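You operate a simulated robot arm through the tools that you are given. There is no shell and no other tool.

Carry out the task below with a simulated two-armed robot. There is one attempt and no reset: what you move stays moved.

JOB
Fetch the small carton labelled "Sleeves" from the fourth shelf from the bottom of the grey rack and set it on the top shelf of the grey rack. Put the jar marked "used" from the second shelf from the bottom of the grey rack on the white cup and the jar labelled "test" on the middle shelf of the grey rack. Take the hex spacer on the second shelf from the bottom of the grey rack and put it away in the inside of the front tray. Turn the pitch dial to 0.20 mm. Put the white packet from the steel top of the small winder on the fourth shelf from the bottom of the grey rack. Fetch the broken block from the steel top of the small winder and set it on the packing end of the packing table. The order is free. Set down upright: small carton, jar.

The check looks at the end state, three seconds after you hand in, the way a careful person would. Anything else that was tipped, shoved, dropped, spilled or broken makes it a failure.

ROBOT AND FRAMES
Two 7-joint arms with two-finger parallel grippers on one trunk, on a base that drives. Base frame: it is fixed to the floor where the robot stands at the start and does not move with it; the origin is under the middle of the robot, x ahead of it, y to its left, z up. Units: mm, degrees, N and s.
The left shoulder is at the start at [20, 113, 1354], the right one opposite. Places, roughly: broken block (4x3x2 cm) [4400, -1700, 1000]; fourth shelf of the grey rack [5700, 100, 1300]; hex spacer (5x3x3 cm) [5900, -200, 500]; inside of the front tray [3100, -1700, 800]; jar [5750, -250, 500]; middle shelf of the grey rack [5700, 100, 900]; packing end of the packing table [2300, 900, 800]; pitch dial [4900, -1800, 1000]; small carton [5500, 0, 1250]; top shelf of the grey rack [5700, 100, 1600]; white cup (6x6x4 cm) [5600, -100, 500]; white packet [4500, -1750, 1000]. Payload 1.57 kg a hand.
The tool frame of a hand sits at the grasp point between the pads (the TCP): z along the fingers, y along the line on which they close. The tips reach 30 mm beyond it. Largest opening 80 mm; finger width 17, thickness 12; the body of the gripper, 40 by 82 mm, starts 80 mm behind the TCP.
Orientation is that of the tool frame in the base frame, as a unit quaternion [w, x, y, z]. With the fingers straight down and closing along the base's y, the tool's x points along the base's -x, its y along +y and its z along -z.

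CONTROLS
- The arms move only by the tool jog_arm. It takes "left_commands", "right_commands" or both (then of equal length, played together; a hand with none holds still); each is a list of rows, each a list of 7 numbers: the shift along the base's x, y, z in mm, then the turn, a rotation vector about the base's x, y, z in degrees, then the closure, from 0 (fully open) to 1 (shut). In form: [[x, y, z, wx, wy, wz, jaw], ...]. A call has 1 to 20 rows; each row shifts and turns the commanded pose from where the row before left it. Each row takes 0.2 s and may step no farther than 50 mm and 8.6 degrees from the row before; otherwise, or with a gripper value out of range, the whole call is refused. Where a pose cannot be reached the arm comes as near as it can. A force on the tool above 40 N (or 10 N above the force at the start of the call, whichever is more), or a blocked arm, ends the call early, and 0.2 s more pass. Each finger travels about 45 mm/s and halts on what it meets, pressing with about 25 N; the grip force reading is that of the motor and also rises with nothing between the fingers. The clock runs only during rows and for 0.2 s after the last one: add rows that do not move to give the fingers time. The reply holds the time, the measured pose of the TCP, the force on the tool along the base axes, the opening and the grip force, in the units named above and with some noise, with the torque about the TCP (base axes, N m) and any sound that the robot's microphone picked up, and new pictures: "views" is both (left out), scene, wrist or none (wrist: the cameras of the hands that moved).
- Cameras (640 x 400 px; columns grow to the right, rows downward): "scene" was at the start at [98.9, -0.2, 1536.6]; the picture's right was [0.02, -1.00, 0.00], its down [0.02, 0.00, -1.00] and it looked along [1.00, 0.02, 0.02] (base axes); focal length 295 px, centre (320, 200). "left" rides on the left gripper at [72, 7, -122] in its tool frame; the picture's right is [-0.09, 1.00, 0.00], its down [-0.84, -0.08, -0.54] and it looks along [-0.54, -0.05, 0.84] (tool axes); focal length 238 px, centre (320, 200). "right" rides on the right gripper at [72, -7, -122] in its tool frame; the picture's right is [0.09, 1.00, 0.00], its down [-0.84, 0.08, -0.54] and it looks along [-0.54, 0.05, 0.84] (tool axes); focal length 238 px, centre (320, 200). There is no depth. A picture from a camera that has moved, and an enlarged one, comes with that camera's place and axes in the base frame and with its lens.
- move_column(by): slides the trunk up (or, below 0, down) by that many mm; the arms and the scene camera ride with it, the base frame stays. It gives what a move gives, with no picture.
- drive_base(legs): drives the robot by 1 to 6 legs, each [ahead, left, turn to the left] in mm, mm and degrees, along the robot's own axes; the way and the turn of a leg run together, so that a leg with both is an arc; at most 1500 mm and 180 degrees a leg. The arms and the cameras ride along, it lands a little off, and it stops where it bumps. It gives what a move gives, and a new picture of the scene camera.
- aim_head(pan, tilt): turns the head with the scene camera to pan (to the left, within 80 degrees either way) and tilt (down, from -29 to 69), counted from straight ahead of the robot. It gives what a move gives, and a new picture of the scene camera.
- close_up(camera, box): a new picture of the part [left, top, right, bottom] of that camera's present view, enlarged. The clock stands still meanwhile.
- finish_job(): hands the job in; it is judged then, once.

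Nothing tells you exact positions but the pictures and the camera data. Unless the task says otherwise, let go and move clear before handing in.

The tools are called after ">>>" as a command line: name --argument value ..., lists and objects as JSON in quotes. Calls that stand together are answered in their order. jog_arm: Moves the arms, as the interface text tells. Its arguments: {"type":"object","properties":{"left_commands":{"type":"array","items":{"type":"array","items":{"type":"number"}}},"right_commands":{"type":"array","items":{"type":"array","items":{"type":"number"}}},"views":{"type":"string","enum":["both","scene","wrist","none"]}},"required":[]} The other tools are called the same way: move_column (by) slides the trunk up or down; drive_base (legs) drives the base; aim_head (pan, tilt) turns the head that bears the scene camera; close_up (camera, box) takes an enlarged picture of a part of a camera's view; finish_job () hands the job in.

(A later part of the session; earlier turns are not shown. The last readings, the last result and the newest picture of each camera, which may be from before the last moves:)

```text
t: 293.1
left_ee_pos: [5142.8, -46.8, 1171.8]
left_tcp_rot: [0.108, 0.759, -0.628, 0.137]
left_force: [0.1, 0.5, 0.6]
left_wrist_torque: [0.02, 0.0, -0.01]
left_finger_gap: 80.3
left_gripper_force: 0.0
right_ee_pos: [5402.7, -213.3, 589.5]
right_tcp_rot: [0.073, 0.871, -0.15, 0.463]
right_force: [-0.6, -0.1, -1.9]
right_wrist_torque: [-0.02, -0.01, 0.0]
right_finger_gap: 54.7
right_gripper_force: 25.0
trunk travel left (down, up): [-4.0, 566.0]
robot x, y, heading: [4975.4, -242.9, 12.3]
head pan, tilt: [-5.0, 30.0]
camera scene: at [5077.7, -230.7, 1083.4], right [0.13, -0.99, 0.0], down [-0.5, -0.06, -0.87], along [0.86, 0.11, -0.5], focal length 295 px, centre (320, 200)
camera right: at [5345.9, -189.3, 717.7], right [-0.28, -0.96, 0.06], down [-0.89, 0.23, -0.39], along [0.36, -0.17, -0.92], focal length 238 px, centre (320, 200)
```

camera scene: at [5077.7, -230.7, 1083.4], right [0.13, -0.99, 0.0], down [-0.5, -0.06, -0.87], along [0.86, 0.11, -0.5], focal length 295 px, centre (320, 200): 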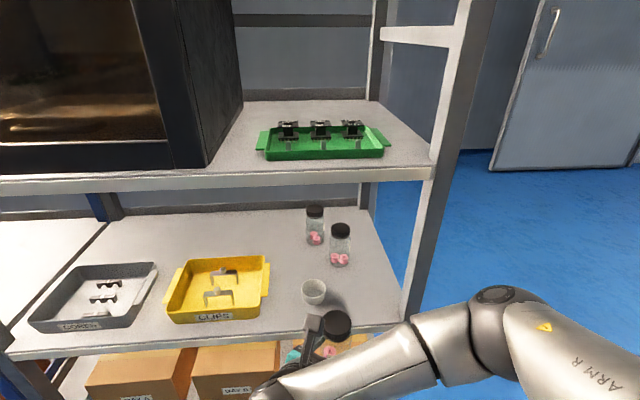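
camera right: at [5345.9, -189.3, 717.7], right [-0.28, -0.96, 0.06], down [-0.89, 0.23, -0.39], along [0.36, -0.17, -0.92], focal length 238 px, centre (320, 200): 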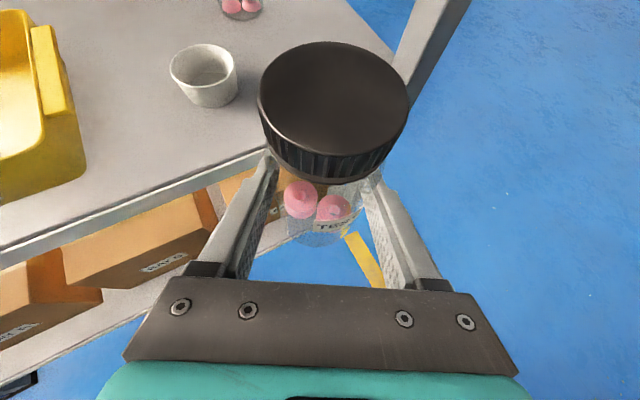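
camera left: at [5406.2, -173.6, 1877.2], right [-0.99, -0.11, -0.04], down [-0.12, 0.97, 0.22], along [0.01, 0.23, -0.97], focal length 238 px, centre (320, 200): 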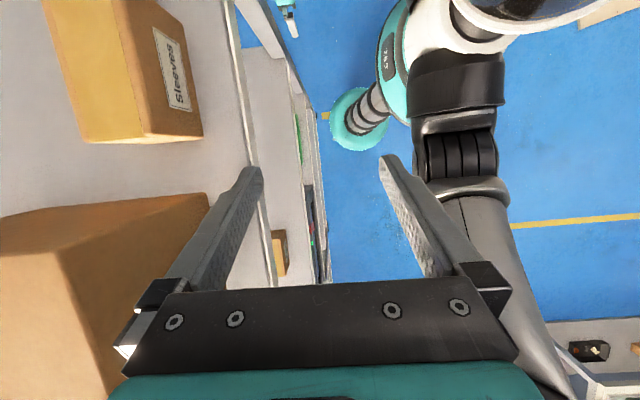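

>>> jog_arm --right_commands '[[0, 0, 0, 0, 0, 8.5, 1], [0, 0, 0, 0, 0, 8.5, 1], [0, 0, 0, 0, 0, 8.5, 1], [-5, -1, 15, 0, 0, 0, 1], [0, 0, 15, 0, 0, 0, 1], [0, 0, 0, 0, 0, 0, 1]]' --views "none"

>>> move_column --by 400

>>> aim_head --pan -10 --tilt 45

```text
t: 294.5
left_ee_pos: [5142.4, -47.5, 1173.1]
left_tcp_rot: [0.108, 0.759, -0.627, 0.137]
left_force: [0.3, 0.4, 0.3]
left_wrist_torque: [0.01, 0.02, -0.02]
left_finger_gap: 80.0
left_gripper_force: 0.1
right_ee_pos: [5396.6, -214.5, 618.8]
right_tcp_rot: [-0.032, 0.883, 0.047, 0.467]
right_force: [-0.1, -0.6, -1.8]
right_wrist_torque: [0.0, -0.01, -0.03]
right_finger_gap: 54.8
right_gripper_force: 25.2
trunk travel left (down, up): [-4.0, 566.0]
robot x, y, heading: [4980.4, -245.3, 12.6]
head pan, tilt: [-5.0, 30.0]
```

```text
t: 298.4
left_ee_pos: [5143.0, -47.2, 1572.3]
left_tcp_rot: [0.109, 0.759, -0.628, 0.137]
left_force: [-0.9, 0.1, -1.2]
left_wrist_torque: [0.0, 0.01, 0.03]
left_finger_gap: 80.3
left_gripper_force: 0.0
right_ee_pos: [5397.6, -214.6, 1019.7]
right_tcp_rot: [-0.031, 0.883, 0.045, 0.467]
right_force: [0.0, -0.4, -0.7]
right_wrist_torque: [0.01, 0.03, 0.01]
right_finger_gap: 54.4
right_gripper_force: 25.0
trunk travel left (down, up): [-404.0, 166.0]
robot x, y, heading: [4977.9, -241.2, 12.3]
head pan, tilt: [-5.0, 30.0]
```

```text
t: 299.1
left_ee_pos: [5142.4, -46.4, 1573.2]
left_tcp_rot: [0.108, 0.759, -0.627, 0.137]
left_force: [0.3, -0.1, -0.4]
left_wrist_torque: [-0.03, 0.02, -0.01]
left_finger_gap: 80.1
left_gripper_force: 0.1
right_ee_pos: [5396.5, -214.5, 1019.2]
right_tcp_rot: [-0.03, 0.883, 0.045, 0.467]
right_force: [0.3, 0.1, -1.2]
right_wrist_torque: [-0.01, -0.02, -0.01]
right_finger_gap: 54.4
right_gripper_force: 24.7
trunk travel left (down, up): [-404.0, 166.0]
robot x, y, heading: [4979.7, -244.5, 12.6]
head pan, tilt: [-10.0, 45.0]
camera scene: at [5069.3, -238.9, 1460.8], right [0.04, -1.0, 0.0], down [-0.71, -0.03, -0.71], along [0.71, 0.03, -0.71], focal length 295 px, centre (320, 200)
```

scene: 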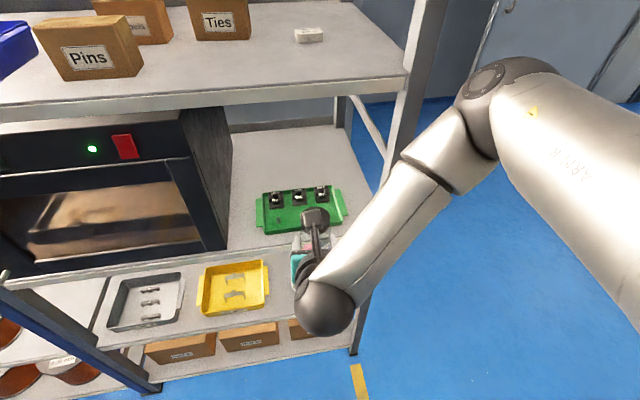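

The middle shelf has free room behind the green tray. I raise the jar a bit more and drive forward so it passes above the tray, then place it behind.

>>> jog_arm --right_commands '[[0, 0, 10, 0, 0, 0, 1], [0, -5, 12, 0, 0, 0, 1], [0, 0, 0, 0, 0, 0, 1]]' --views "none"

>>> drive_base --legs '[[110, 0, 0]]'

>>> close_up --camera "right" --box '[0, 0, 640, 400]'

```text
t: 299.9
left_ee_pos: [5143.2, -47.1, 1573.2]
left_tcp_rot: [0.108, 0.759, -0.627, 0.137]
left_force: [-0.2, 0.1, -1.0]
left_wrist_torque: [0.0, 0.0, 0.02]
left_finger_gap: 79.9
left_gripper_force: 0.0
right_ee_pos: [5397.6, -219.0, 1042.7]
right_tcp_rot: [-0.03, 0.882, 0.046, 0.468]
right_force: [-0.1, -1.0, -1.7]
right_wrist_torque: [0.0, 0.0, -0.03]
right_finger_gap: 54.6
right_gripper_force: 24.7
trunk travel left (down, up): [-404.0, 166.0]
robot x, y, heading: [4980.4, -244.1, 12.4]
head pan, tilt: [-10.0, 45.0]
```

```text
t: 301.1
left_ee_pos: [5250.9, -22.9, 1572.9]
left_tcp_rot: [0.109, 0.759, -0.627, 0.136]
left_force: [-0.3, 0.0, 0.3]
left_wrist_torque: [-0.02, 0.04, -0.01]
left_finger_gap: 79.8
left_gripper_force: 0.0
right_ee_pos: [5505.7, -195.1, 1042.6]
right_tcp_rot: [-0.031, 0.882, 0.047, 0.467]
right_force: [0.9, -1.2, -0.8]
right_wrist_torque: [-0.01, 0.02, -0.01]
right_finger_gap: 54.8
right_gripper_force: 25.3
trunk travel left (down, up): [-404.0, 166.0]
robot x, y, heading: [5086.9, -217.8, 12.8]
head pan, tilt: [-10.0, 45.0]
camera scene: at [5177.6, -215.1, 1460.7], right [0.04, -1.0, 0.0], down [-0.71, -0.03, -0.71], along [0.71, 0.03, -0.71], focal length 295 px, centre (320, 200)
```

scene: 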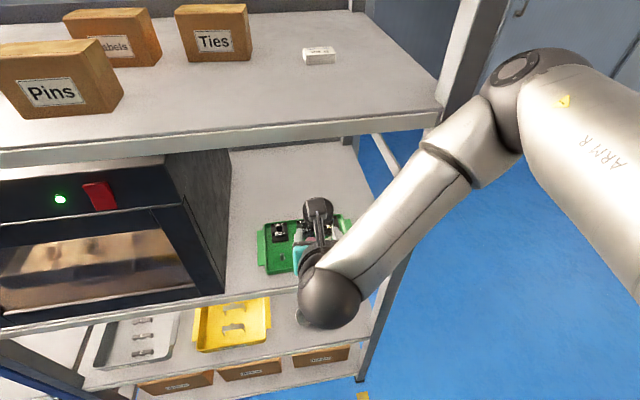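

```text
1.00 times, centred on (320, 200) of right (not enlarged: the box is as wide or as high as the picture)
camera zoom: at [5444.2, -198.1, 1170.1], right [0.16, -0.98, 0.06], down [-0.9, -0.17, -0.39], along [0.39, 0.0, -0.92], focal length 238 px, centre (320, 200)
```

zoom: 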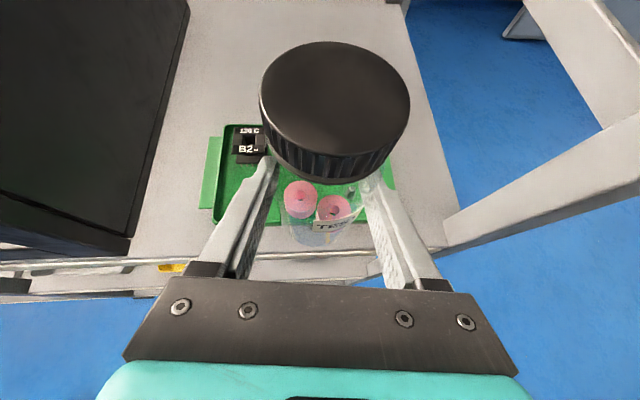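

>>> drive_base --legs '[[55, 0, 0]]'

>>> jog_arm --right_commands '[[43, 7, 0, 0, 0, 0, 1], [43, 7, 0, 0, 0, 0, 1], [43, 7, 0, 0, 0, 0, 1], [43, 7, 0, 0, 0, 0, 1], [0, 0, 0, 0, 0, 0, 1]]' --views "both"

```text
t: 302.2
left_ee_pos: [5294.9, -12.6, 1573.4]
left_tcp_rot: [0.106, 0.758, -0.628, 0.14]
left_force: [-0.9, 0.2, 0.0]
left_wrist_torque: [-0.01, 0.0, 0.03]
left_finger_gap: 79.9
left_gripper_force: 0.1
right_ee_pos: [5549.1, -187.8, 1041.9]
right_tcp_rot: [-0.029, 0.883, 0.046, 0.466]
right_force: [-0.1, 0.0, -1.7]
right_wrist_torque: [0.0, 0.0, -0.02]
right_finger_gap: 54.7
right_gripper_force: 24.9
trunk travel left (down, up): [-404.0, 166.0]
robot x, y, heading: [5136.7, -206.0, 12.1]
head pan, tilt: [-10.0, 45.0]
stopped in leg 1: the robot was blocked; the commanded pose is now the measured one
camera scene: at [5221.1, -204.2, 1461.3], right [0.04, -1.0, 0.0], down [-0.7, -0.03, -0.71], along [0.71, 0.03, -0.7], focal length 295 px, centre (320, 200)
```

scene: 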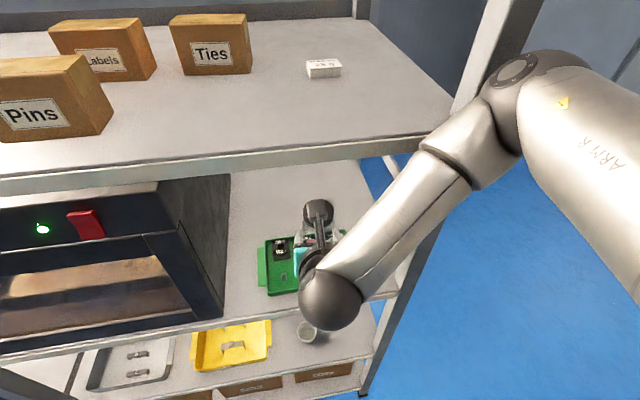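

```text
t: 303.6
left_ee_pos: [5271.5, -13.3, 1576.1]
left_tcp_rot: [0.102, 0.756, -0.63, 0.144]
left_force: [0.6, -0.5, 0.3]
left_wrist_torque: [0.0, 0.0, 0.0]
left_finger_gap: 80.0
left_gripper_force: 0.0
right_ee_pos: [5692.1, -157.5, 1043.6]
right_tcp_rot: [-0.034, 0.883, 0.055, 0.465]
right_force: [0.5, -0.1, -1.8]
right_wrist_torque: [-0.01, 0.03, 0.03]
right_finger_gap: 54.4
right_gripper_force: 24.9
trunk travel left (down, up): [-404.0, 166.0]
robot x, y, heading: [5133.8, -209.9, 12.2]
head pan, tilt: [-10.0, 45.0]
stopped in row 5 (right hand): the arm was blocked; the commanded pose is now the measured one
camera scene: at [5199.2, -205.4, 1462.6], right [0.04, -1.0, 0.0], down [-0.69, -0.02, -0.72], along [0.72, 0.03, -0.69], focal length 295 px, centre (320, 200)
camera right: at [5633.0, -158.8, 1172.9], right [0.18, -0.98, 0.07], down [-0.9, -0.19, -0.38], along [0.39, 0.01, -0.92], focal length 238 px, centre (320, 200)
```

scene: 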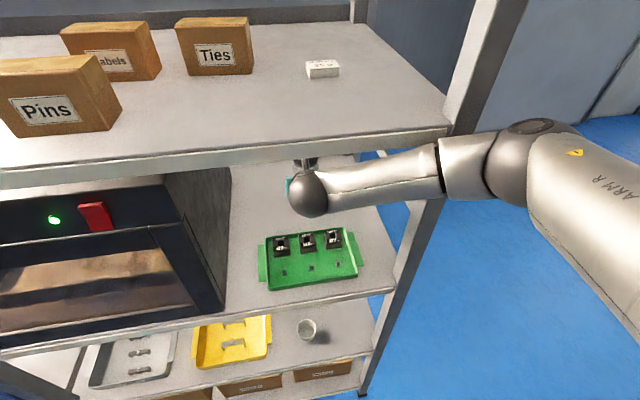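
right: 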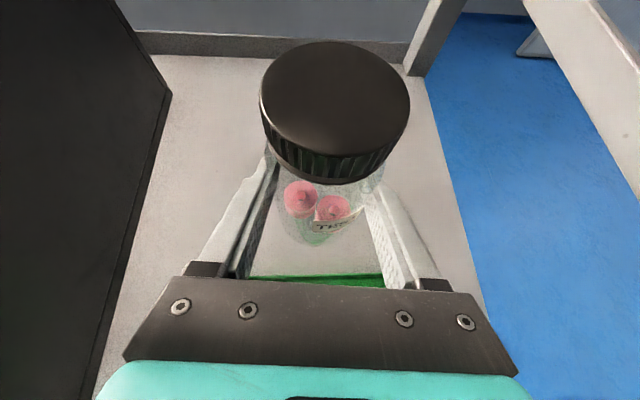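

My right elbow met the rack's front post, because the elbow swings out to the right. I retract along the same path and back off, then I'll come in from farther left.

>>> jog_arm --right_commands '[[-40, -8, 0, 0, 0, 0, 1], [-40, -8, 0, 0, 0, 0, 1], [-40, -8, 0, 0, 0, 0, 1], [-40, -8, 0, 0, 0, 0, 1], [0, 0, 0, 0, 0, 0, 1]]' --views "scene"

>>> drive_base --legs '[[-150, 0, 0]]'

```text
t: 304.8
left_ee_pos: [5294.1, -15.7, 1574.0]
left_tcp_rot: [0.105, 0.758, -0.628, 0.138]
left_force: [-0.6, 0.0, 0.1]
left_wrist_torque: [0.01, -0.02, -0.01]
left_finger_gap: 79.9
left_gripper_force: 0.1
right_ee_pos: [5553.9, -189.0, 1039.0]
right_tcp_rot: [-0.034, 0.884, 0.051, 0.463]
right_force: [-0.5, 0.0, -0.3]
right_wrist_torque: [0.05, -0.03, -0.03]
right_finger_gap: 54.4
right_gripper_force: 25.4
trunk travel left (down, up): [-404.0, 166.0]
robot x, y, heading: [5135.6, -210.2, 12.1]
head pan, tilt: [-10.0, 45.0]
camera scene: at [5221.6, -207.3, 1461.3], right [0.04, -1.0, 0.0], down [-0.7, -0.03, -0.71], along [0.71, 0.03, -0.7], focal length 295 px, centre (320, 200)
```

scene: 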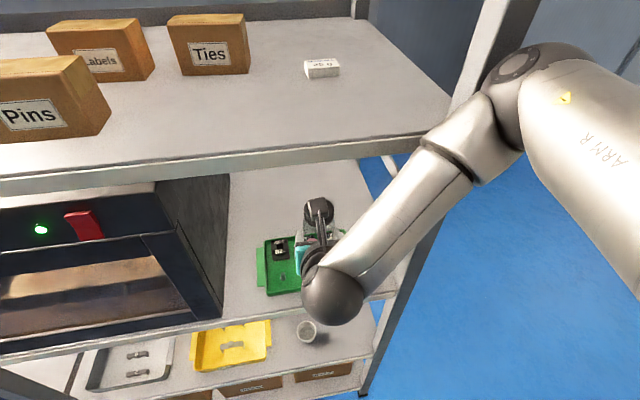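

```text
t: 306.2
left_ee_pos: [5152.9, -44.4, 1573.2]
left_tcp_rot: [0.108, 0.758, -0.628, 0.138]
left_force: [0.5, -0.2, -0.9]
left_wrist_torque: [0.03, -0.02, 0.01]
left_finger_gap: 80.1
left_gripper_force: 0.1
right_ee_pos: [5409.1, -220.5, 1036.2]
right_tcp_rot: [-0.032, 0.886, 0.051, 0.459]
right_force: [0.2, 0.2, -0.9]
right_wrist_torque: [-0.01, 0.01, 0.0]
right_finger_gap: 54.4
right_gripper_force: 24.3
trunk travel left (down, up): [-404.0, 166.0]
robot x, y, heading: [4988.8, -239.4, 12.1]
head pan, tilt: [-10.0, 45.0]
camera scene: at [5078.8, -236.3, 1460.9], right [0.04, -1.0, 0.0], down [-0.71, -0.03, -0.71], along [0.71, 0.03, -0.71], focal length 295 px, centre (320, 200)
```

scene: 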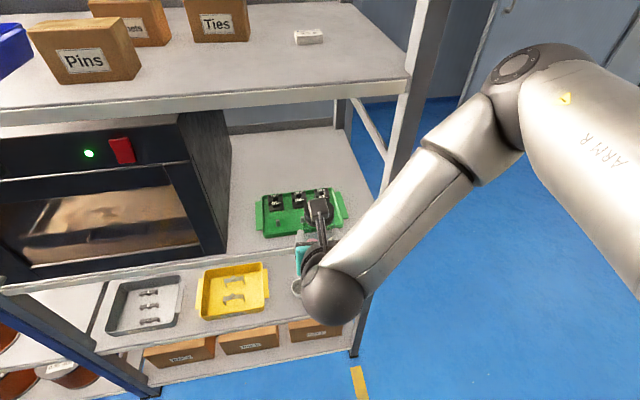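

>>> drive_base --legs '[[0, 150, 0]]'

>>> jog_arm --right_commands '[[8, -37, 2, 0, 0, 0, 1], [8, -37, 2, 0, 0, 0, 1], [8, -37, 2, 0, 0, 0, 1], [8, -35, 2, 0, 0, 0, 1], [0, 0, 0, 0, 0, 0, 1]]' --views "scene"

```text
t: 307.5
left_ee_pos: [5123.1, 98.1, 1572.8]
left_tcp_rot: [0.109, 0.758, -0.628, 0.138]
left_force: [0.5, -0.2, -0.1]
left_wrist_torque: [0.01, -0.04, -0.04]
left_finger_gap: 80.3
left_gripper_force: 0.1
right_ee_pos: [5378.7, -77.1, 1037.5]
right_tcp_rot: [-0.033, 0.887, 0.053, 0.458]
right_force: [-0.5, 0.4, -0.8]
right_wrist_torque: [-0.03, -0.02, -0.02]
right_finger_gap: 54.4
right_gripper_force: 25.3
trunk travel left (down, up): [-404.0, 166.0]
robot x, y, heading: [4958.2, -98.2, 12.1]
head pan, tilt: [-10.0, 45.0]
camera scene: at [5049.1, -92.5, 1460.8], right [0.04, -1.0, 0.0], down [-0.71, -0.03, -0.71], along [0.71, 0.03, -0.71], focal length 295 px, centre (320, 200)
```

scene: 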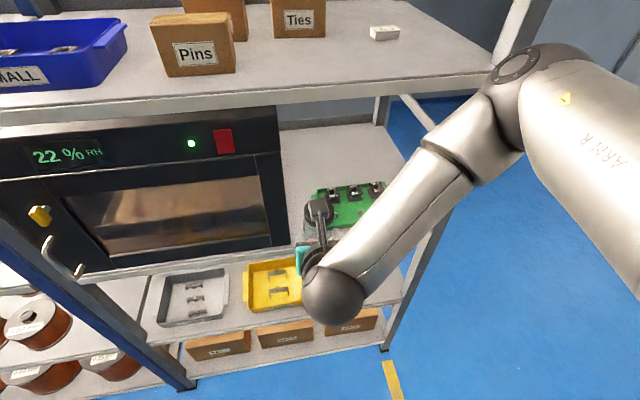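

```text
t: 308.7
left_ee_pos: [5123.4, 99.4, 1571.1]
left_tcp_rot: [0.108, 0.759, -0.627, 0.137]
left_force: [-0.3, 0.1, 0.6]
left_wrist_torque: [0.01, -0.04, -0.01]
left_finger_gap: 79.9
left_gripper_force: 0.0
right_ee_pos: [5419.9, -147.5, 1095.6]
right_tcp_rot: [-0.028, 0.889, 0.05, 0.455]
right_force: [0.4, -0.2, -1.0]
right_wrist_torque: [-0.03, -0.02, 0.01]
right_finger_gap: 54.3
right_gripper_force: 25.1
right hand out of reach, approached as far as the arm can: row 1, 2, 3, 4
trunk travel left (down, up): [-404.0, 166.0]
robot x, y, heading: [4958.6, -97.3, 12.1]
head pan, tilt: [-10.0, 45.0]
camera scene: at [5049.5, -93.1, 1460.8], right [0.04, -1.0, 0.0], down [-0.71, -0.03, -0.71], along [0.71, 0.03, -0.71], focal length 295 px, centre (320, 200)
```

scene: 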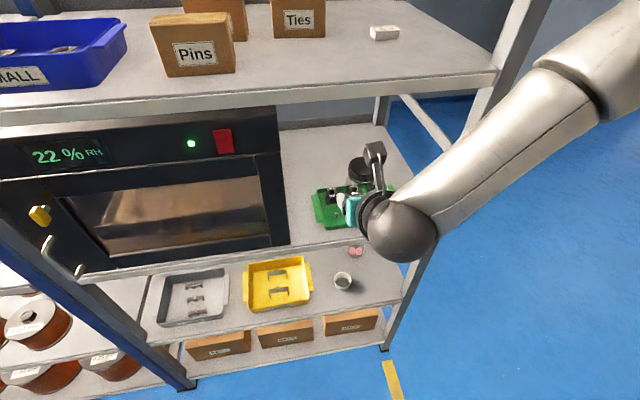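

>>> jog_arm --right_commands '[[25, 0, -20, 0, 0, 0, 1], [25, 0, -20, 0, 0, 0, 1], [25, 2, -15, 0, 0, 0, 1], [0, 0, 0, 0, 0, 0, 1]]' --views "both"

```text
t: 309.7
left_ee_pos: [5122.7, 98.0, 1572.4]
left_tcp_rot: [0.109, 0.758, -0.628, 0.137]
left_force: [0.0, -0.3, -0.3]
left_wrist_torque: [0.06, 0.0, -0.03]
left_finger_gap: 80.2
left_gripper_force: 0.1
right_ee_pos: [5499.0, -129.6, 1053.4]
right_tcp_rot: [-0.03, 0.888, 0.051, 0.457]
right_force: [0.6, -0.5, -0.1]
right_wrist_torque: [0.03, 0.01, -0.01]
right_finger_gap: 54.4
right_gripper_force: 25.3
right hand out of reach, approached as far as the arm can: row 1, 2
trunk travel left (down, up): [-404.0, 166.0]
robot x, y, heading: [4959.4, -95.3, 12.1]
head pan, tilt: [-10.0, 45.0]
camera scene: at [5049.0, -93.7, 1460.8], right [0.04, -1.0, 0.0], down [-0.71, -0.03, -0.71], along [0.71, 0.03, -0.71], focal length 295 px, centre (320, 200)
camera right: at [5440.9, -132.1, 1183.4], right [0.17, -0.98, 0.07], down [-0.91, -0.18, -0.37], along [0.37, 0.0, -0.93], focal length 238 px, centre (320, 200)
```

scene: 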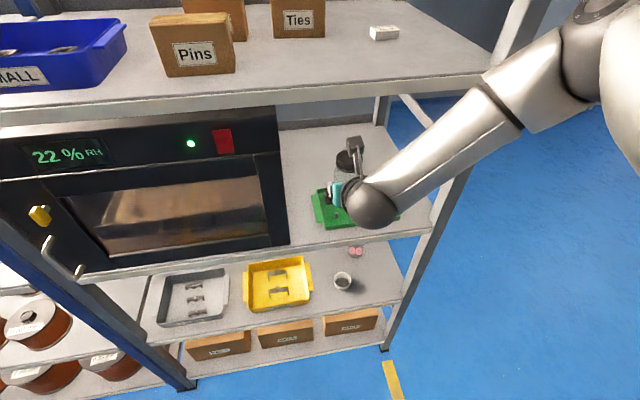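
right: 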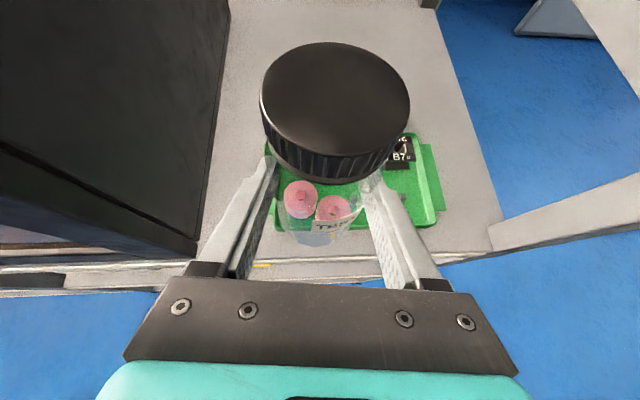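

The elbow rides high and would foul the shelf edge. I back off, lower the trunk by 280 mm and raise the hand instead, so the forearm comes in level.

>>> drive_base --legs '[[-170, 0, 0]]'

>>> move_column --by -280

>>> jog_arm --right_commands '[[0, 0, 45, 0, 0, 0, 1], [0, 0, 45, 0, 0, 0, 1], [0, 0, 45, 0, 0, 0, 1], [0, 0, 45, 0, 0, 0, 1], [0, 0, 45, 0, 0, 0, 1], [0, 0, 45, 0, 0, 0, 1], [0, 0, 0, 0, 0, 0, 1]]' --views "scene"

```text
t: 311.2
left_ee_pos: [4955.9, 61.5, 1573.8]
left_tcp_rot: [0.108, 0.757, -0.629, 0.137]
left_force: [-0.2, -0.6, 0.3]
left_wrist_torque: [0.02, -0.04, 0.01]
left_finger_gap: 79.7
left_gripper_force: 0.1
right_ee_pos: [5332.4, -167.0, 1054.2]
right_tcp_rot: [-0.029, 0.888, 0.049, 0.457]
right_force: [-0.1, -0.5, -0.8]
right_wrist_torque: [-0.02, -0.01, 0.0]
right_finger_gap: 54.6
right_gripper_force: 24.8
trunk travel left (down, up): [-404.0, 166.0]
robot x, y, heading: [4792.3, -131.2, 12.3]
head pan, tilt: [-10.0, 45.0]
camera scene: at [4881.9, -129.9, 1460.8], right [0.04, -1.0, 0.0], down [-0.71, -0.03, -0.71], along [0.71, 0.03, -0.71], focal length 295 px, centre (320, 200)
```

scene: 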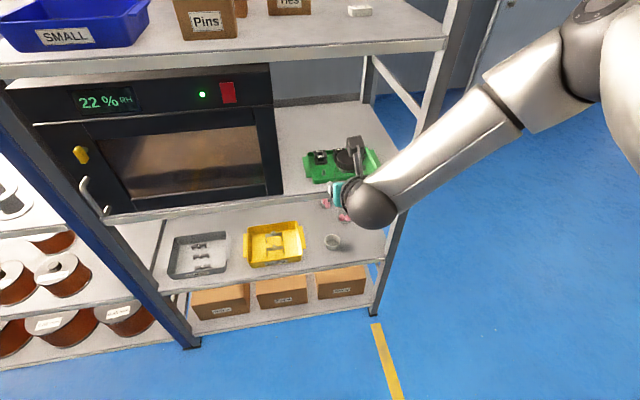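

```text
t: 314.0
left_ee_pos: [4958.1, 62.5, 1292.9]
left_tcp_rot: [0.108, 0.758, -0.628, 0.137]
left_force: [0.2, -0.9, 1.3]
left_wrist_torque: [0.03, 0.0, 0.0]
left_finger_gap: 80.1
left_gripper_force: 0.1
right_ee_pos: [5332.8, -167.7, 774.0]
right_tcp_rot: [-0.029, 0.888, 0.05, 0.456]
right_force: [0.1, -0.3, -1.2]
right_wrist_torque: [0.01, 0.03, -0.01]
right_finger_gap: 54.3
right_gripper_force: 25.2
trunk travel left (down, up): [-124.0, 446.0]
robot x, y, heading: [4791.9, -133.4, 12.0]
head pan, tilt: [-10.0, 45.0]
```

```text
t: 315.6
left_ee_pos: [4957.8, 62.4, 1292.7]
left_tcp_rot: [0.108, 0.758, -0.629, 0.137]
left_force: [0.0, -0.7, -1.0]
left_wrist_torque: [-0.01, 0.02, -0.02]
left_finger_gap: 80.1
left_gripper_force: 0.1
right_ee_pos: [5331.5, -167.4, 1044.3]
right_tcp_rot: [-0.03, 0.888, 0.051, 0.456]
right_force: [-1.3, 0.7, -1.7]
right_wrist_torque: [0.03, 0.02, 0.02]
right_finger_gap: 54.5
right_gripper_force: 25.1
trunk travel left (down, up): [-124.0, 446.0]
robot x, y, heading: [4791.8, -132.9, 12.2]
head pan, tilt: [-10.0, 45.0]
camera scene: at [4882.8, -129.8, 1180.8], right [0.04, -1.0, 0.0], down [-0.71, -0.03, -0.71], along [0.71, 0.03, -0.71], focal length 295 px, centre (320, 200)
```

scene: 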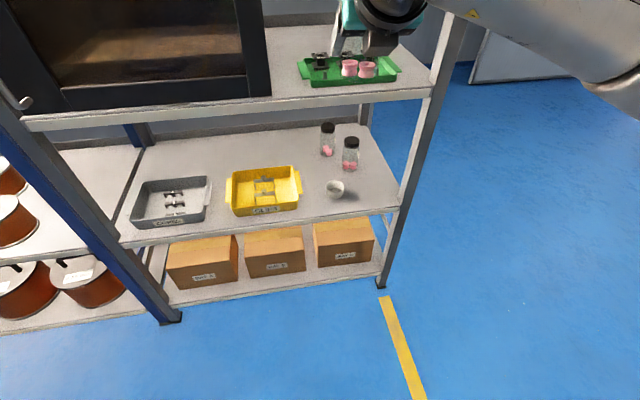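

>>> aim_head --pan -15 --tilt 15

```text
t: 316.6
left_ee_pos: [4956.9, 61.8, 1292.5]
left_tcp_rot: [0.108, 0.758, -0.628, 0.137]
left_force: [-0.4, -0.4, 0.9]
left_wrist_torque: [-0.02, 0.0, 0.01]
left_finger_gap: 80.1
left_gripper_force: 0.0
right_ee_pos: [5332.1, -168.5, 1044.8]
right_tcp_rot: [-0.03, 0.888, 0.051, 0.456]
right_force: [0.0, 0.8, -0.9]
right_wrist_torque: [-0.04, 0.0, -0.03]
right_finger_gap: 54.4
right_gripper_force: 24.6
trunk travel left (down, up): [-124.0, 446.0]
robot x, y, heading: [4793.6, -134.4, 12.5]
head pan, tilt: [-15.0, 15.0]
camera scene: at [4894.8, -137.4, 1227.5], right [-0.05, -1.0, 0.0], down [-0.26, 0.01, -0.97], along [0.96, -0.05, -0.26], focal length 295 px, centre (320, 200)
```

scene: 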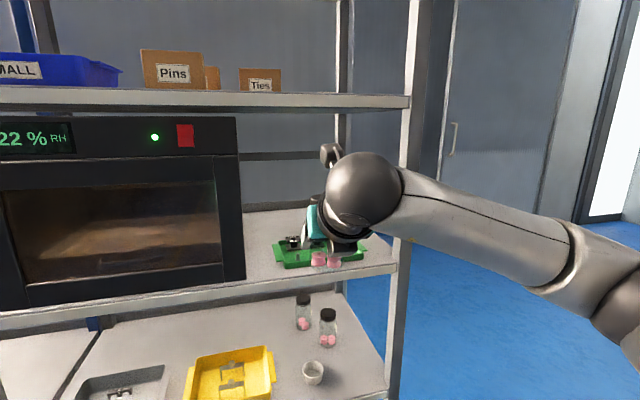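

The forearm now slopes in from below and right, clear of the shelf edge. I drive forward in two steps.

>>> drive_base --legs '[[150, 0, 0]]'

>>> drive_base --legs '[[110, 0, 0]]'

```text
t: 317.9
left_ee_pos: [5103.3, 94.6, 1292.6]
left_tcp_rot: [0.109, 0.759, -0.627, 0.136]
left_force: [0.8, 0.2, -0.9]
left_wrist_torque: [-0.01, 0.0, -0.02]
left_finger_gap: 80.2
left_gripper_force: 0.0
right_ee_pos: [5478.0, -135.0, 1044.2]
right_tcp_rot: [-0.031, 0.888, 0.052, 0.456]
right_force: [0.1, -0.2, -1.4]
right_wrist_torque: [0.02, 0.02, 0.02]
right_finger_gap: 54.3
right_gripper_force: 24.7
trunk travel left (down, up): [-124.0, 446.0]
robot x, y, heading: [4936.2, -99.7, 12.5]
head pan, tilt: [-15.0, 15.0]
camera scene: at [5040.8, -105.4, 1227.5], right [-0.05, -1.0, 0.0], down [-0.26, 0.01, -0.97], along [0.96, -0.04, -0.26], focal length 295 px, centre (320, 200)
```

scene: 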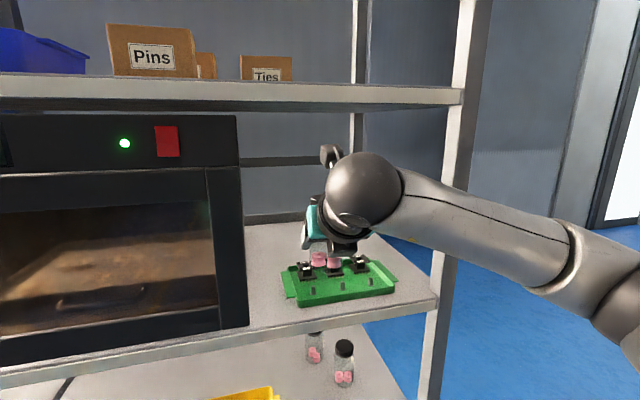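

```text
t: 319.1
left_ee_pos: [5208.7, 119.1, 1291.7]
left_tcp_rot: [0.109, 0.76, -0.626, 0.137]
left_force: [0.2, -0.1, 0.8]
left_wrist_torque: [-0.03, 0.02, -0.04]
left_finger_gap: 80.0
left_gripper_force: 0.0
right_ee_pos: [5585.2, -109.5, 1043.0]
right_tcp_rot: [-0.031, 0.888, 0.052, 0.456]
right_force: [-0.4, 0.7, -1.2]
right_wrist_torque: [-0.02, 0.02, 0.01]
right_finger_gap: 54.4
right_gripper_force: 24.9
trunk travel left (down, up): [-124.0, 446.0]
robot x, y, heading: [5041.5, -77.9, 12.6]
head pan, tilt: [-15.0, 15.0]
camera scene: at [5147.4, -81.6, 1227.5], right [-0.04, -1.0, 0.0], down [-0.26, 0.01, -0.97], along [0.96, -0.04, -0.26], focal length 295 px, centre (320, 200)
```

scene: 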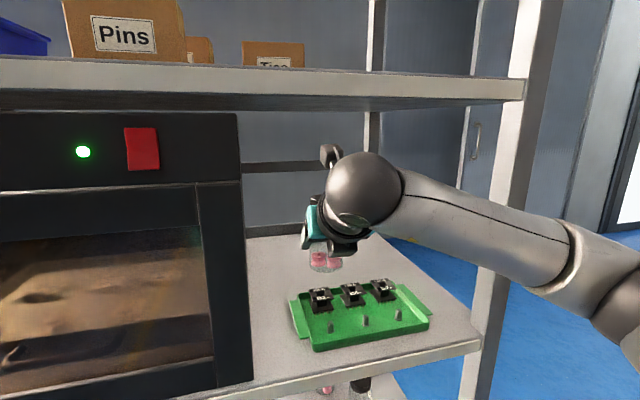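

>>> jog_arm --right_commands '[[42, -3, 0, 0, 0, 0, 1], [42, -3, 0, 0, 0, 0, 1], [42, -3, 0, 0, 0, 0, 1], [40, -3, 0, 0, 0, 0, 1], [0, 0, 0, 0, 0, 0, 1]]' --views "both"

```text
t: 320.3
left_ee_pos: [5208.5, 118.1, 1291.9]
left_tcp_rot: [0.107, 0.76, -0.626, 0.138]
left_force: [-0.7, 0.1, -0.3]
left_wrist_torque: [0.0, 0.0, -0.02]
left_finger_gap: 80.1
left_gripper_force: 0.1
right_ee_pos: [5750.8, -119.7, 1044.8]
right_tcp_rot: [-0.032, 0.888, 0.054, 0.456]
right_force: [0.2, -0.3, -1.3]
right_wrist_torque: [-0.01, -0.01, -0.01]
right_finger_gap: 54.4
right_gripper_force: 25.2
trunk travel left (down, up): [-124.0, 446.0]
robot x, y, heading: [5046.7, -79.5, 12.7]
head pan, tilt: [-15.0, 15.0]
camera scene: at [5146.6, -81.8, 1227.6], right [-0.04, -1.0, 0.0], down [-0.26, 0.01, -0.97], along [0.96, -0.04, -0.26], focal length 295 px, centre (320, 200)
camera right: at [5691.9, -121.4, 1173.3], right [0.18, -0.98, 0.07], down [-0.91, -0.19, -0.37], along [0.37, 0.0, -0.93], focal length 238 px, centre (320, 200)
```

scene: 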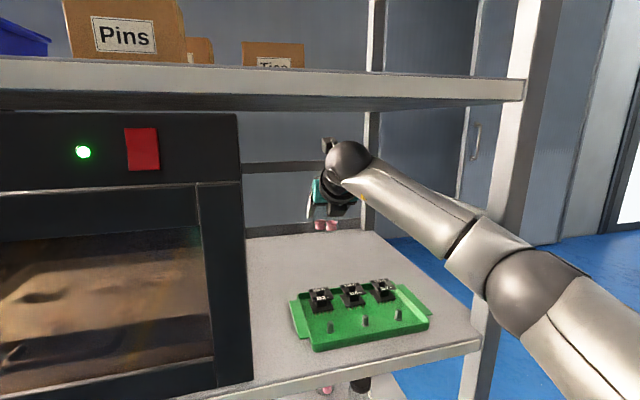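
right: 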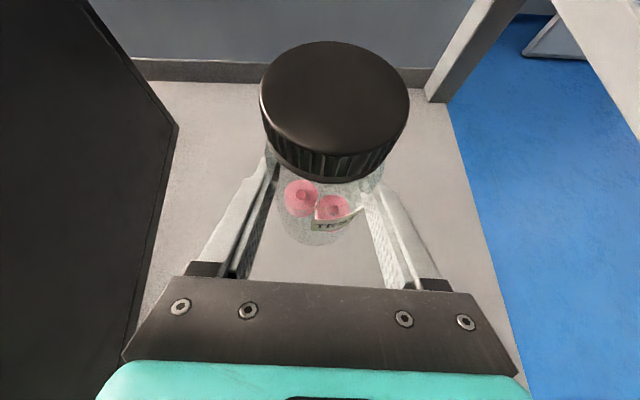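

The jar is above the free space behind the green tray. I correct its slight pitch and lower it.

>>> jog_arm --right_commands '[[0, 0, -25, 0.18, -1.5, 0, 1], [0, 0, -30, 0, 0, 0, 1], [0, 0, -25, 0, 0, 0, 1], [0, 0, 0, 0, 0, 0, 1]]' --views "both"

```text
t: 321.3
left_ee_pos: [5208.9, 118.7, 1292.8]
left_tcp_rot: [0.108, 0.76, -0.626, 0.138]
left_force: [0.0, -0.3, -0.6]
left_wrist_torque: [0.01, 0.01, 0.01]
left_finger_gap: 79.9
left_gripper_force: 0.0
right_ee_pos: [5750.2, -122.6, 963.5]
right_tcp_rot: [-0.032, 0.881, 0.053, 0.469]
right_force: [-0.1, 0.1, -1.5]
right_wrist_torque: [0.01, -0.01, 0.0]
right_finger_gap: 54.2
right_gripper_force: 25.2
trunk travel left (down, up): [-124.0, 446.0]
robot x, y, heading: [5044.0, -81.3, 12.6]
head pan, tilt: [-15.0, 15.0]
camera scene: at [5146.7, -81.8, 1227.6], right [-0.04, -1.0, 0.0], down [-0.26, 0.01, -0.97], along [0.96, -0.04, -0.26], focal length 295 px, centre (320, 200)
camera right: at [5688.3, -124.3, 1091.1], right [0.17, -0.98, 0.07], down [-0.9, -0.19, -0.39], along [0.4, 0.01, -0.92], focal length 238 px, centre (320, 200)
```

scene: 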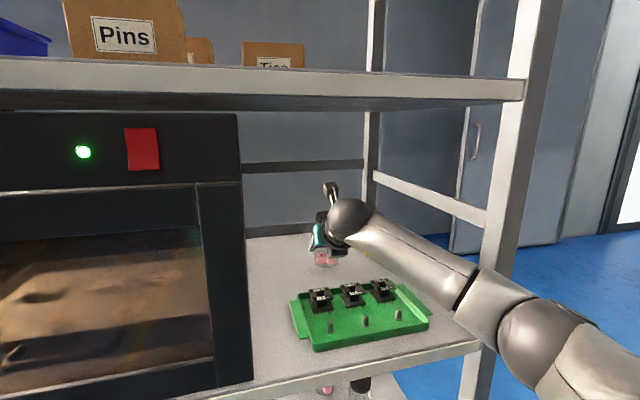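
right: 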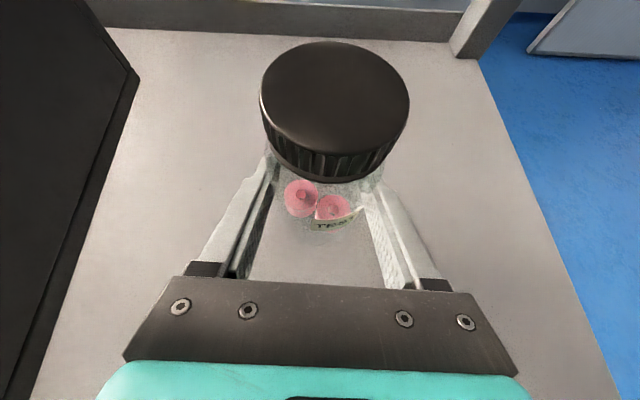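

>>> jog_arm --right_commands '[[0, 0, -6, 0, 0, 0, 1], [0, 0, 0, 0, 0, 0, 1]]' --views "none"

>>> jog_arm --right_commands '[[0, 0, -4, 0, 0, 0, 1], [0, 0, 0, 0, 0, 0, 1]]' --views "wrist"

```text
t: 321.9
left_ee_pos: [5207.6, 118.9, 1293.2]
left_tcp_rot: [0.108, 0.76, -0.626, 0.138]
left_force: [0.7, -0.1, 0.6]
left_wrist_torque: [-0.01, 0.0, 0.01]
left_finger_gap: 79.9
left_gripper_force: 0.1
right_ee_pos: [5749.2, -122.3, 955.8]
right_tcp_rot: [-0.032, 0.881, 0.053, 0.468]
right_force: [-0.4, -0.6, -0.9]
right_wrist_torque: [0.03, 0.0, 0.01]
right_finger_gap: 54.1
right_gripper_force: 24.8
trunk travel left (down, up): [-124.0, 446.0]
robot x, y, heading: [5044.8, -79.6, 12.5]
head pan, tilt: [-15.0, 15.0]
```

```text
t: 322.5
left_ee_pos: [5207.4, 118.9, 1291.6]
left_tcp_rot: [0.108, 0.76, -0.626, 0.138]
left_force: [0.5, -0.9, -0.5]
left_wrist_torque: [-0.03, -0.01, -0.06]
left_finger_gap: 80.1
left_gripper_force: 0.1
right_ee_pos: [5750.4, -123.0, 953.3]
right_tcp_rot: [-0.032, 0.882, 0.052, 0.468]
right_force: [-0.1, 0.7, -1.3]
right_wrist_torque: [0.0, -0.01, 0.02]
right_finger_gap: 54.2
right_gripper_force: 25.2
trunk travel left (down, up): [-124.0, 446.0]
robot x, y, heading: [5047.2, -77.4, 12.2]
head pan, tilt: [-15.0, 15.0]
camera right: at [5688.1, -124.4, 1081.5], right [0.17, -0.98, 0.07], down [-0.9, -0.19, -0.39], along [0.4, 0.01, -0.92], focal length 238 px, centre (320, 200)
```

right: 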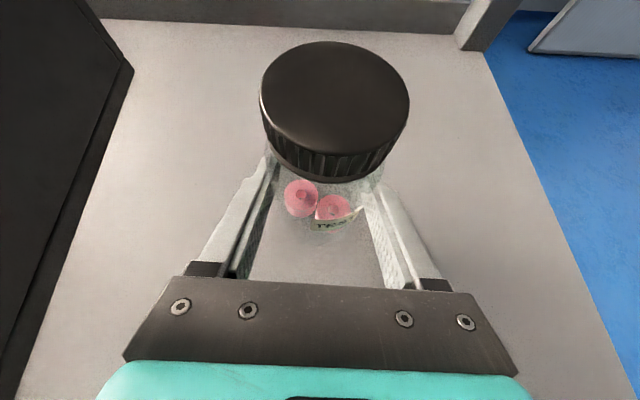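

>>> jog_arm --right_commands '[[0, 0, -4, 0, 0, 0, 1], [0, 0, 0, 0, 0, 0, 1]]' --views "none"

>>> jog_arm --right_commands '[[0, 0, -4, 0, 0, 0, 1], [0, 0, 0, 0, 0, 0, 1]]' --views "none"

```text
t: 323.1
left_ee_pos: [5208.1, 118.6, 1292.9]
left_tcp_rot: [0.108, 0.76, -0.626, 0.137]
left_force: [0.1, 0.5, 0.3]
left_wrist_torque: [0.0, 0.02, 0.02]
left_finger_gap: 80.1
left_gripper_force: 0.1
right_ee_pos: [5749.5, -120.9, 949.5]
right_tcp_rot: [-0.032, 0.881, 0.053, 0.468]
right_force: [0.7, 0.2, -0.9]
right_wrist_torque: [-0.02, 0.0, 0.02]
right_finger_gap: 54.4
right_gripper_force: 24.3
trunk travel left (down, up): [-124.0, 446.0]
robot x, y, heading: [5043.5, -78.9, 12.4]
head pan, tilt: [-15.0, 15.0]
```

```text
t: 323.7
left_ee_pos: [5207.8, 118.5, 1292.6]
left_tcp_rot: [0.108, 0.76, -0.626, 0.137]
left_force: [-0.5, 0.3, 0.2]
left_wrist_torque: [-0.01, -0.01, 0.03]
left_finger_gap: 79.8
left_gripper_force: 0.1
right_ee_pos: [5749.6, -122.4, 946.5]
right_tcp_rot: [-0.032, 0.882, 0.052, 0.468]
right_force: [0.1, -0.6, 1.1]
right_wrist_torque: [-0.04, 0.04, 0.02]
right_finger_gap: 54.2
right_gripper_force: 25.1
trunk travel left (down, up): [-124.0, 446.0]
robot x, y, heading: [5044.3, -79.1, 12.8]
head pan, tilt: [-15.0, 15.0]
```

>>> jog_arm --right_commands '[[0, 0, -3, 0, 0, 0, 1], [0, 0, 0, 0, 0, 0, 1]]' --views "wrist"

```text
t: 324.3
left_ee_pos: [5207.6, 117.1, 1293.2]
left_tcp_rot: [0.107, 0.76, -0.626, 0.137]
left_force: [-0.6, 0.4, 0.0]
left_wrist_torque: [-0.02, -0.03, 0.0]
left_finger_gap: 80.2
left_gripper_force: 0.0
right_ee_pos: [5749.6, -122.2, 946.5]
right_tcp_rot: [-0.033, 0.88, 0.053, 0.47]
right_force: [0.3, -1.9, 9.6]
right_wrist_torque: [-0.21, 0.16, 0.03]
right_finger_gap: 54.3
right_gripper_force: 25.2
trunk travel left (down, up): [-124.0, 446.0]
robot x, y, heading: [5043.1, -79.5, 12.5]
head pan, tilt: [-15.0, 15.0]
camera right: at [5687.3, -124.6, 1073.6], right [0.17, -0.98, 0.07], down [-0.9, -0.19, -0.4], along [0.4, 0.01, -0.92], focal length 238 px, centre (320, 200)
```

right: 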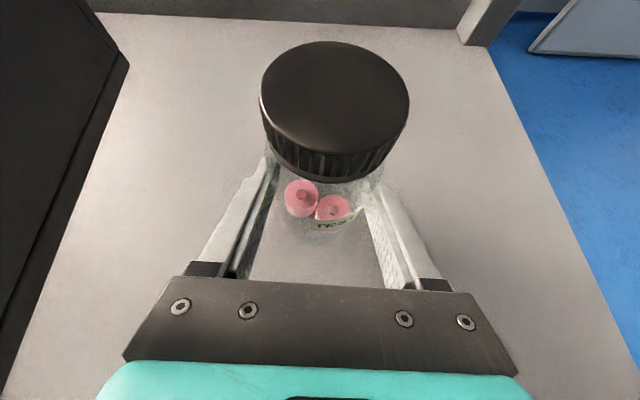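

The jar stands on the middle shelf. I open, draw back a little, then raise the hand above the tray and withdraw.

>>> jog_arm --right_commands '[[0, 0, 1, 0, 0, 0, 0.7], [0, 0, 0, 0, 0, 0, 0.15], [0, 0, 0, 0, 0, 0, 0.05], [0, 0, 0, 0, 0, 0, 0.05], [-15, -2, 1, 0, 0, 0, 0.05], [-20, -2.5, 1, 0, 0, 0, 0.05], [-20, -2.5, 2, 0, 0, 0, 0.05], [0, 0, 30, 0, 0, 0, 0.05], [0, 0, 35, 0, 0, 0, 0.05], [0, 0, 30, 0, 0, 0, 0.05], [0, 0, 0, 0, 0, 0, 0.05]]' --views "both"

```text
t: 326.7
left_ee_pos: [5208.2, 118.5, 1293.1]
left_tcp_rot: [0.108, 0.76, -0.626, 0.138]
left_force: [0.4, 0.5, 0.0]
left_wrist_torque: [-0.04, 0.02, -0.02]
left_finger_gap: 79.9
left_gripper_force: 0.0
right_ee_pos: [5692.6, -128.9, 1045.6]
right_tcp_rot: [-0.032, 0.882, 0.053, 0.468]
right_force: [0.2, -0.1, -0.6]
right_wrist_torque: [-0.04, 0.0, -0.01]
right_finger_gap: 76.0
right_gripper_force: 0.0
trunk travel left (down, up): [-124.0, 446.0]
robot x, y, heading: [5043.9, -79.3, 12.4]
head pan, tilt: [-15.0, 15.0]
camera scene: at [5146.6, -81.8, 1227.6], right [-0.04, -1.0, 0.0], down [-0.26, 0.01, -0.97], along [0.96, -0.04, -0.26], focal length 295 px, centre (320, 200)
camera right: at [5631.9, -131.3, 1172.8], right [0.17, -0.98, 0.07], down [-0.9, -0.19, -0.39], along [0.4, 0.01, -0.92], focal length 238 px, centre (320, 200)
```

scene: 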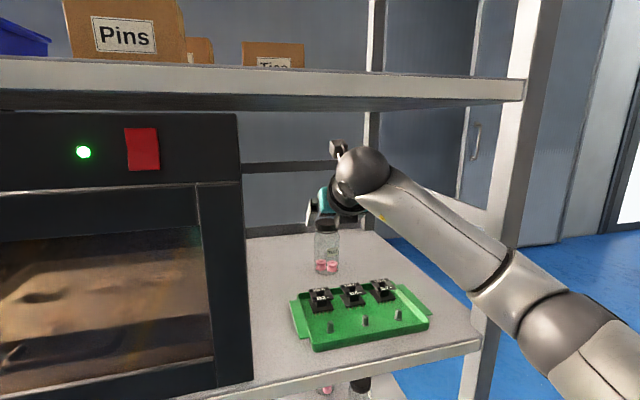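
right: 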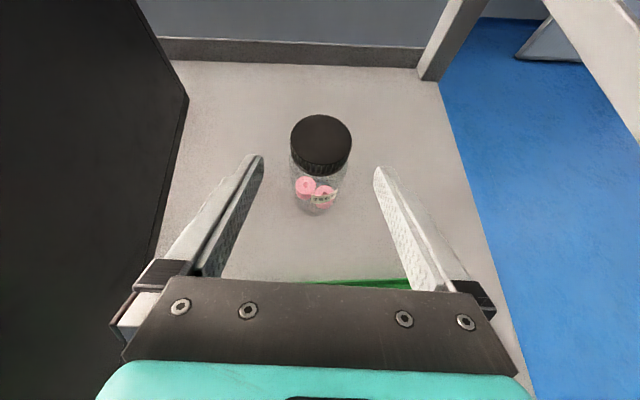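

The TEST jar stands upright on the middle shelf behind the tray. I withdraw the hand and back the base off, then lower the trunk for the USED jar.

>>> jog_arm --right_commands '[[-42, -3, 0, 0, 0, 0, 0.05], [-42, -3, 0, 0, 0, 0, 0.05], [-42, -3, 0, 0, 0, 0, 0.05], [-40, -3, 0, 0, 0, 0, 0.05], [0, 0, 0, 0, 0, 0, 0.05]]' --views "none"

>>> drive_base --legs '[[-260, 0, 0]]'

>>> move_column --by -120

>>> jog_arm --right_commands '[[0, 0, -45, 0, 0, 0, 0.05], [0, 0, -45, 0, 0, 0, 0.05], [0, 0, -45, 0, 0, 0, 0.05], [0, 0, -45, 0, 0, 0, 0.05], [0, 0, -45, 0, 0, 0, 0.05], [0, 0, -45, 0, 0, 0, 0.05], [0, 0, -20, 0, 0, 0, 0.05], [0, 0, 0, 0, 0, 0, 0.05]]' --views "both"

```text
t: 327.9
left_ee_pos: [5207.4, 118.6, 1293.0]
left_tcp_rot: [0.107, 0.76, -0.626, 0.137]
left_force: [0.1, -0.4, -0.1]
left_wrist_torque: [-0.01, -0.01, -0.02]
left_finger_gap: 80.2
left_gripper_force: 0.1
right_ee_pos: [5526.9, -144.3, 1042.9]
right_tcp_rot: [-0.031, 0.882, 0.052, 0.468]
right_force: [0.0, -0.3, -0.3]
right_wrist_torque: [-0.04, 0.01, -0.01]
right_finger_gap: 75.9
right_gripper_force: 0.1
trunk travel left (down, up): [-124.0, 446.0]
robot x, y, heading: [5046.9, -83.2, 12.5]
head pan, tilt: [-15.0, 15.0]
```

```text
t: 329.8
left_ee_pos: [4953.0, 63.1, 1293.0]
left_tcp_rot: [0.108, 0.759, -0.627, 0.137]
left_force: [-0.1, 0.2, 0.1]
left_wrist_torque: [0.01, -0.03, 0.02]
left_finger_gap: 80.3
left_gripper_force: 0.0
right_ee_pos: [5273.8, -200.5, 1042.8]
right_tcp_rot: [-0.032, 0.881, 0.052, 0.469]
right_force: [0.8, 0.1, -0.3]
right_wrist_torque: [-0.01, -0.01, 0.02]
right_finger_gap: 76.2
right_gripper_force: 0.0
trunk travel left (down, up): [-124.0, 446.0]
robot x, y, heading: [4790.3, -131.8, 12.3]
head pan, tilt: [-15.0, 15.0]
camera scene: at [4892.0, -138.2, 1227.7], right [-0.05, -1.0, 0.0], down [-0.26, 0.01, -0.97], along [0.97, -0.04, -0.26], focal length 295 px, centre (320, 200)
```

scene: 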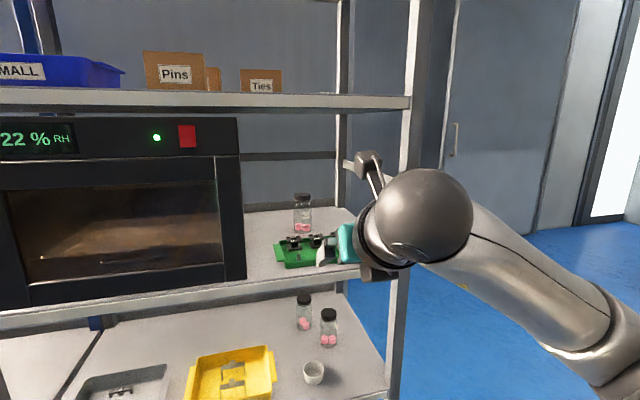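

```text
t: 331.3
left_ee_pos: [4954.0, 61.1, 1172.5]
left_tcp_rot: [0.108, 0.759, -0.627, 0.138]
left_force: [0.3, -0.1, 0.0]
left_wrist_torque: [0.0, 0.0, 0.01]
left_finger_gap: 79.8
left_gripper_force: 0.0
right_ee_pos: [5272.6, -201.4, 923.4]
right_tcp_rot: [-0.031, 0.882, 0.052, 0.468]
right_force: [-0.6, -0.6, -0.3]
right_wrist_torque: [0.04, -0.04, 0.0]
right_finger_gap: 75.9
right_gripper_force: 0.1
trunk travel left (down, up): [-4.0, 566.0]
robot x, y, heading: [4785.7, -133.2, 12.4]
head pan, tilt: [-15.0, 15.0]
```

```text
t: 333.1
left_ee_pos: [4954.1, 61.8, 1172.8]
left_tcp_rot: [0.109, 0.759, -0.627, 0.137]
left_force: [-1.0, 0.6, 0.5]
left_wrist_torque: [-0.03, 0.0, 0.0]
left_finger_gap: 80.0
left_gripper_force: 0.0
right_ee_pos: [5270.3, -188.1, 721.7]
right_tcp_rot: [-0.041, 0.883, 0.057, 0.463]
right_force: [0.3, 0.4, -0.1]
right_wrist_torque: [-0.03, 0.0, 0.04]
right_finger_gap: 75.8
right_gripper_force: 0.0
right hand out of reach, approached as far as the arm can: row 5, 6, 7
trunk travel left (down, up): [-4.0, 566.0]
robot x, y, heading: [4789.6, -134.6, 12.6]
head pan, tilt: [-15.0, 15.0]
camera scene: at [4892.4, -137.6, 1107.6], right [-0.05, -1.0, 0.0], down [-0.26, 0.01, -0.97], along [0.96, -0.04, -0.26], focal length 295 px, centre (320, 200)
camera right: at [5209.5, -194.2, 850.4], right [0.19, -0.98, 0.06], down [-0.9, -0.19, -0.38], along [0.39, 0.02, -0.92], focal length 238 px, centre (320, 200)
```

scene: 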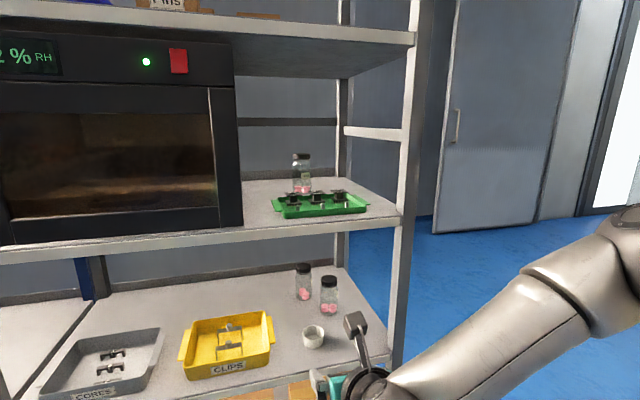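
right: 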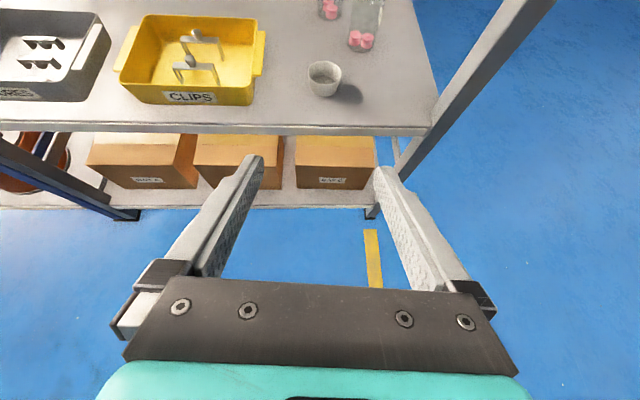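

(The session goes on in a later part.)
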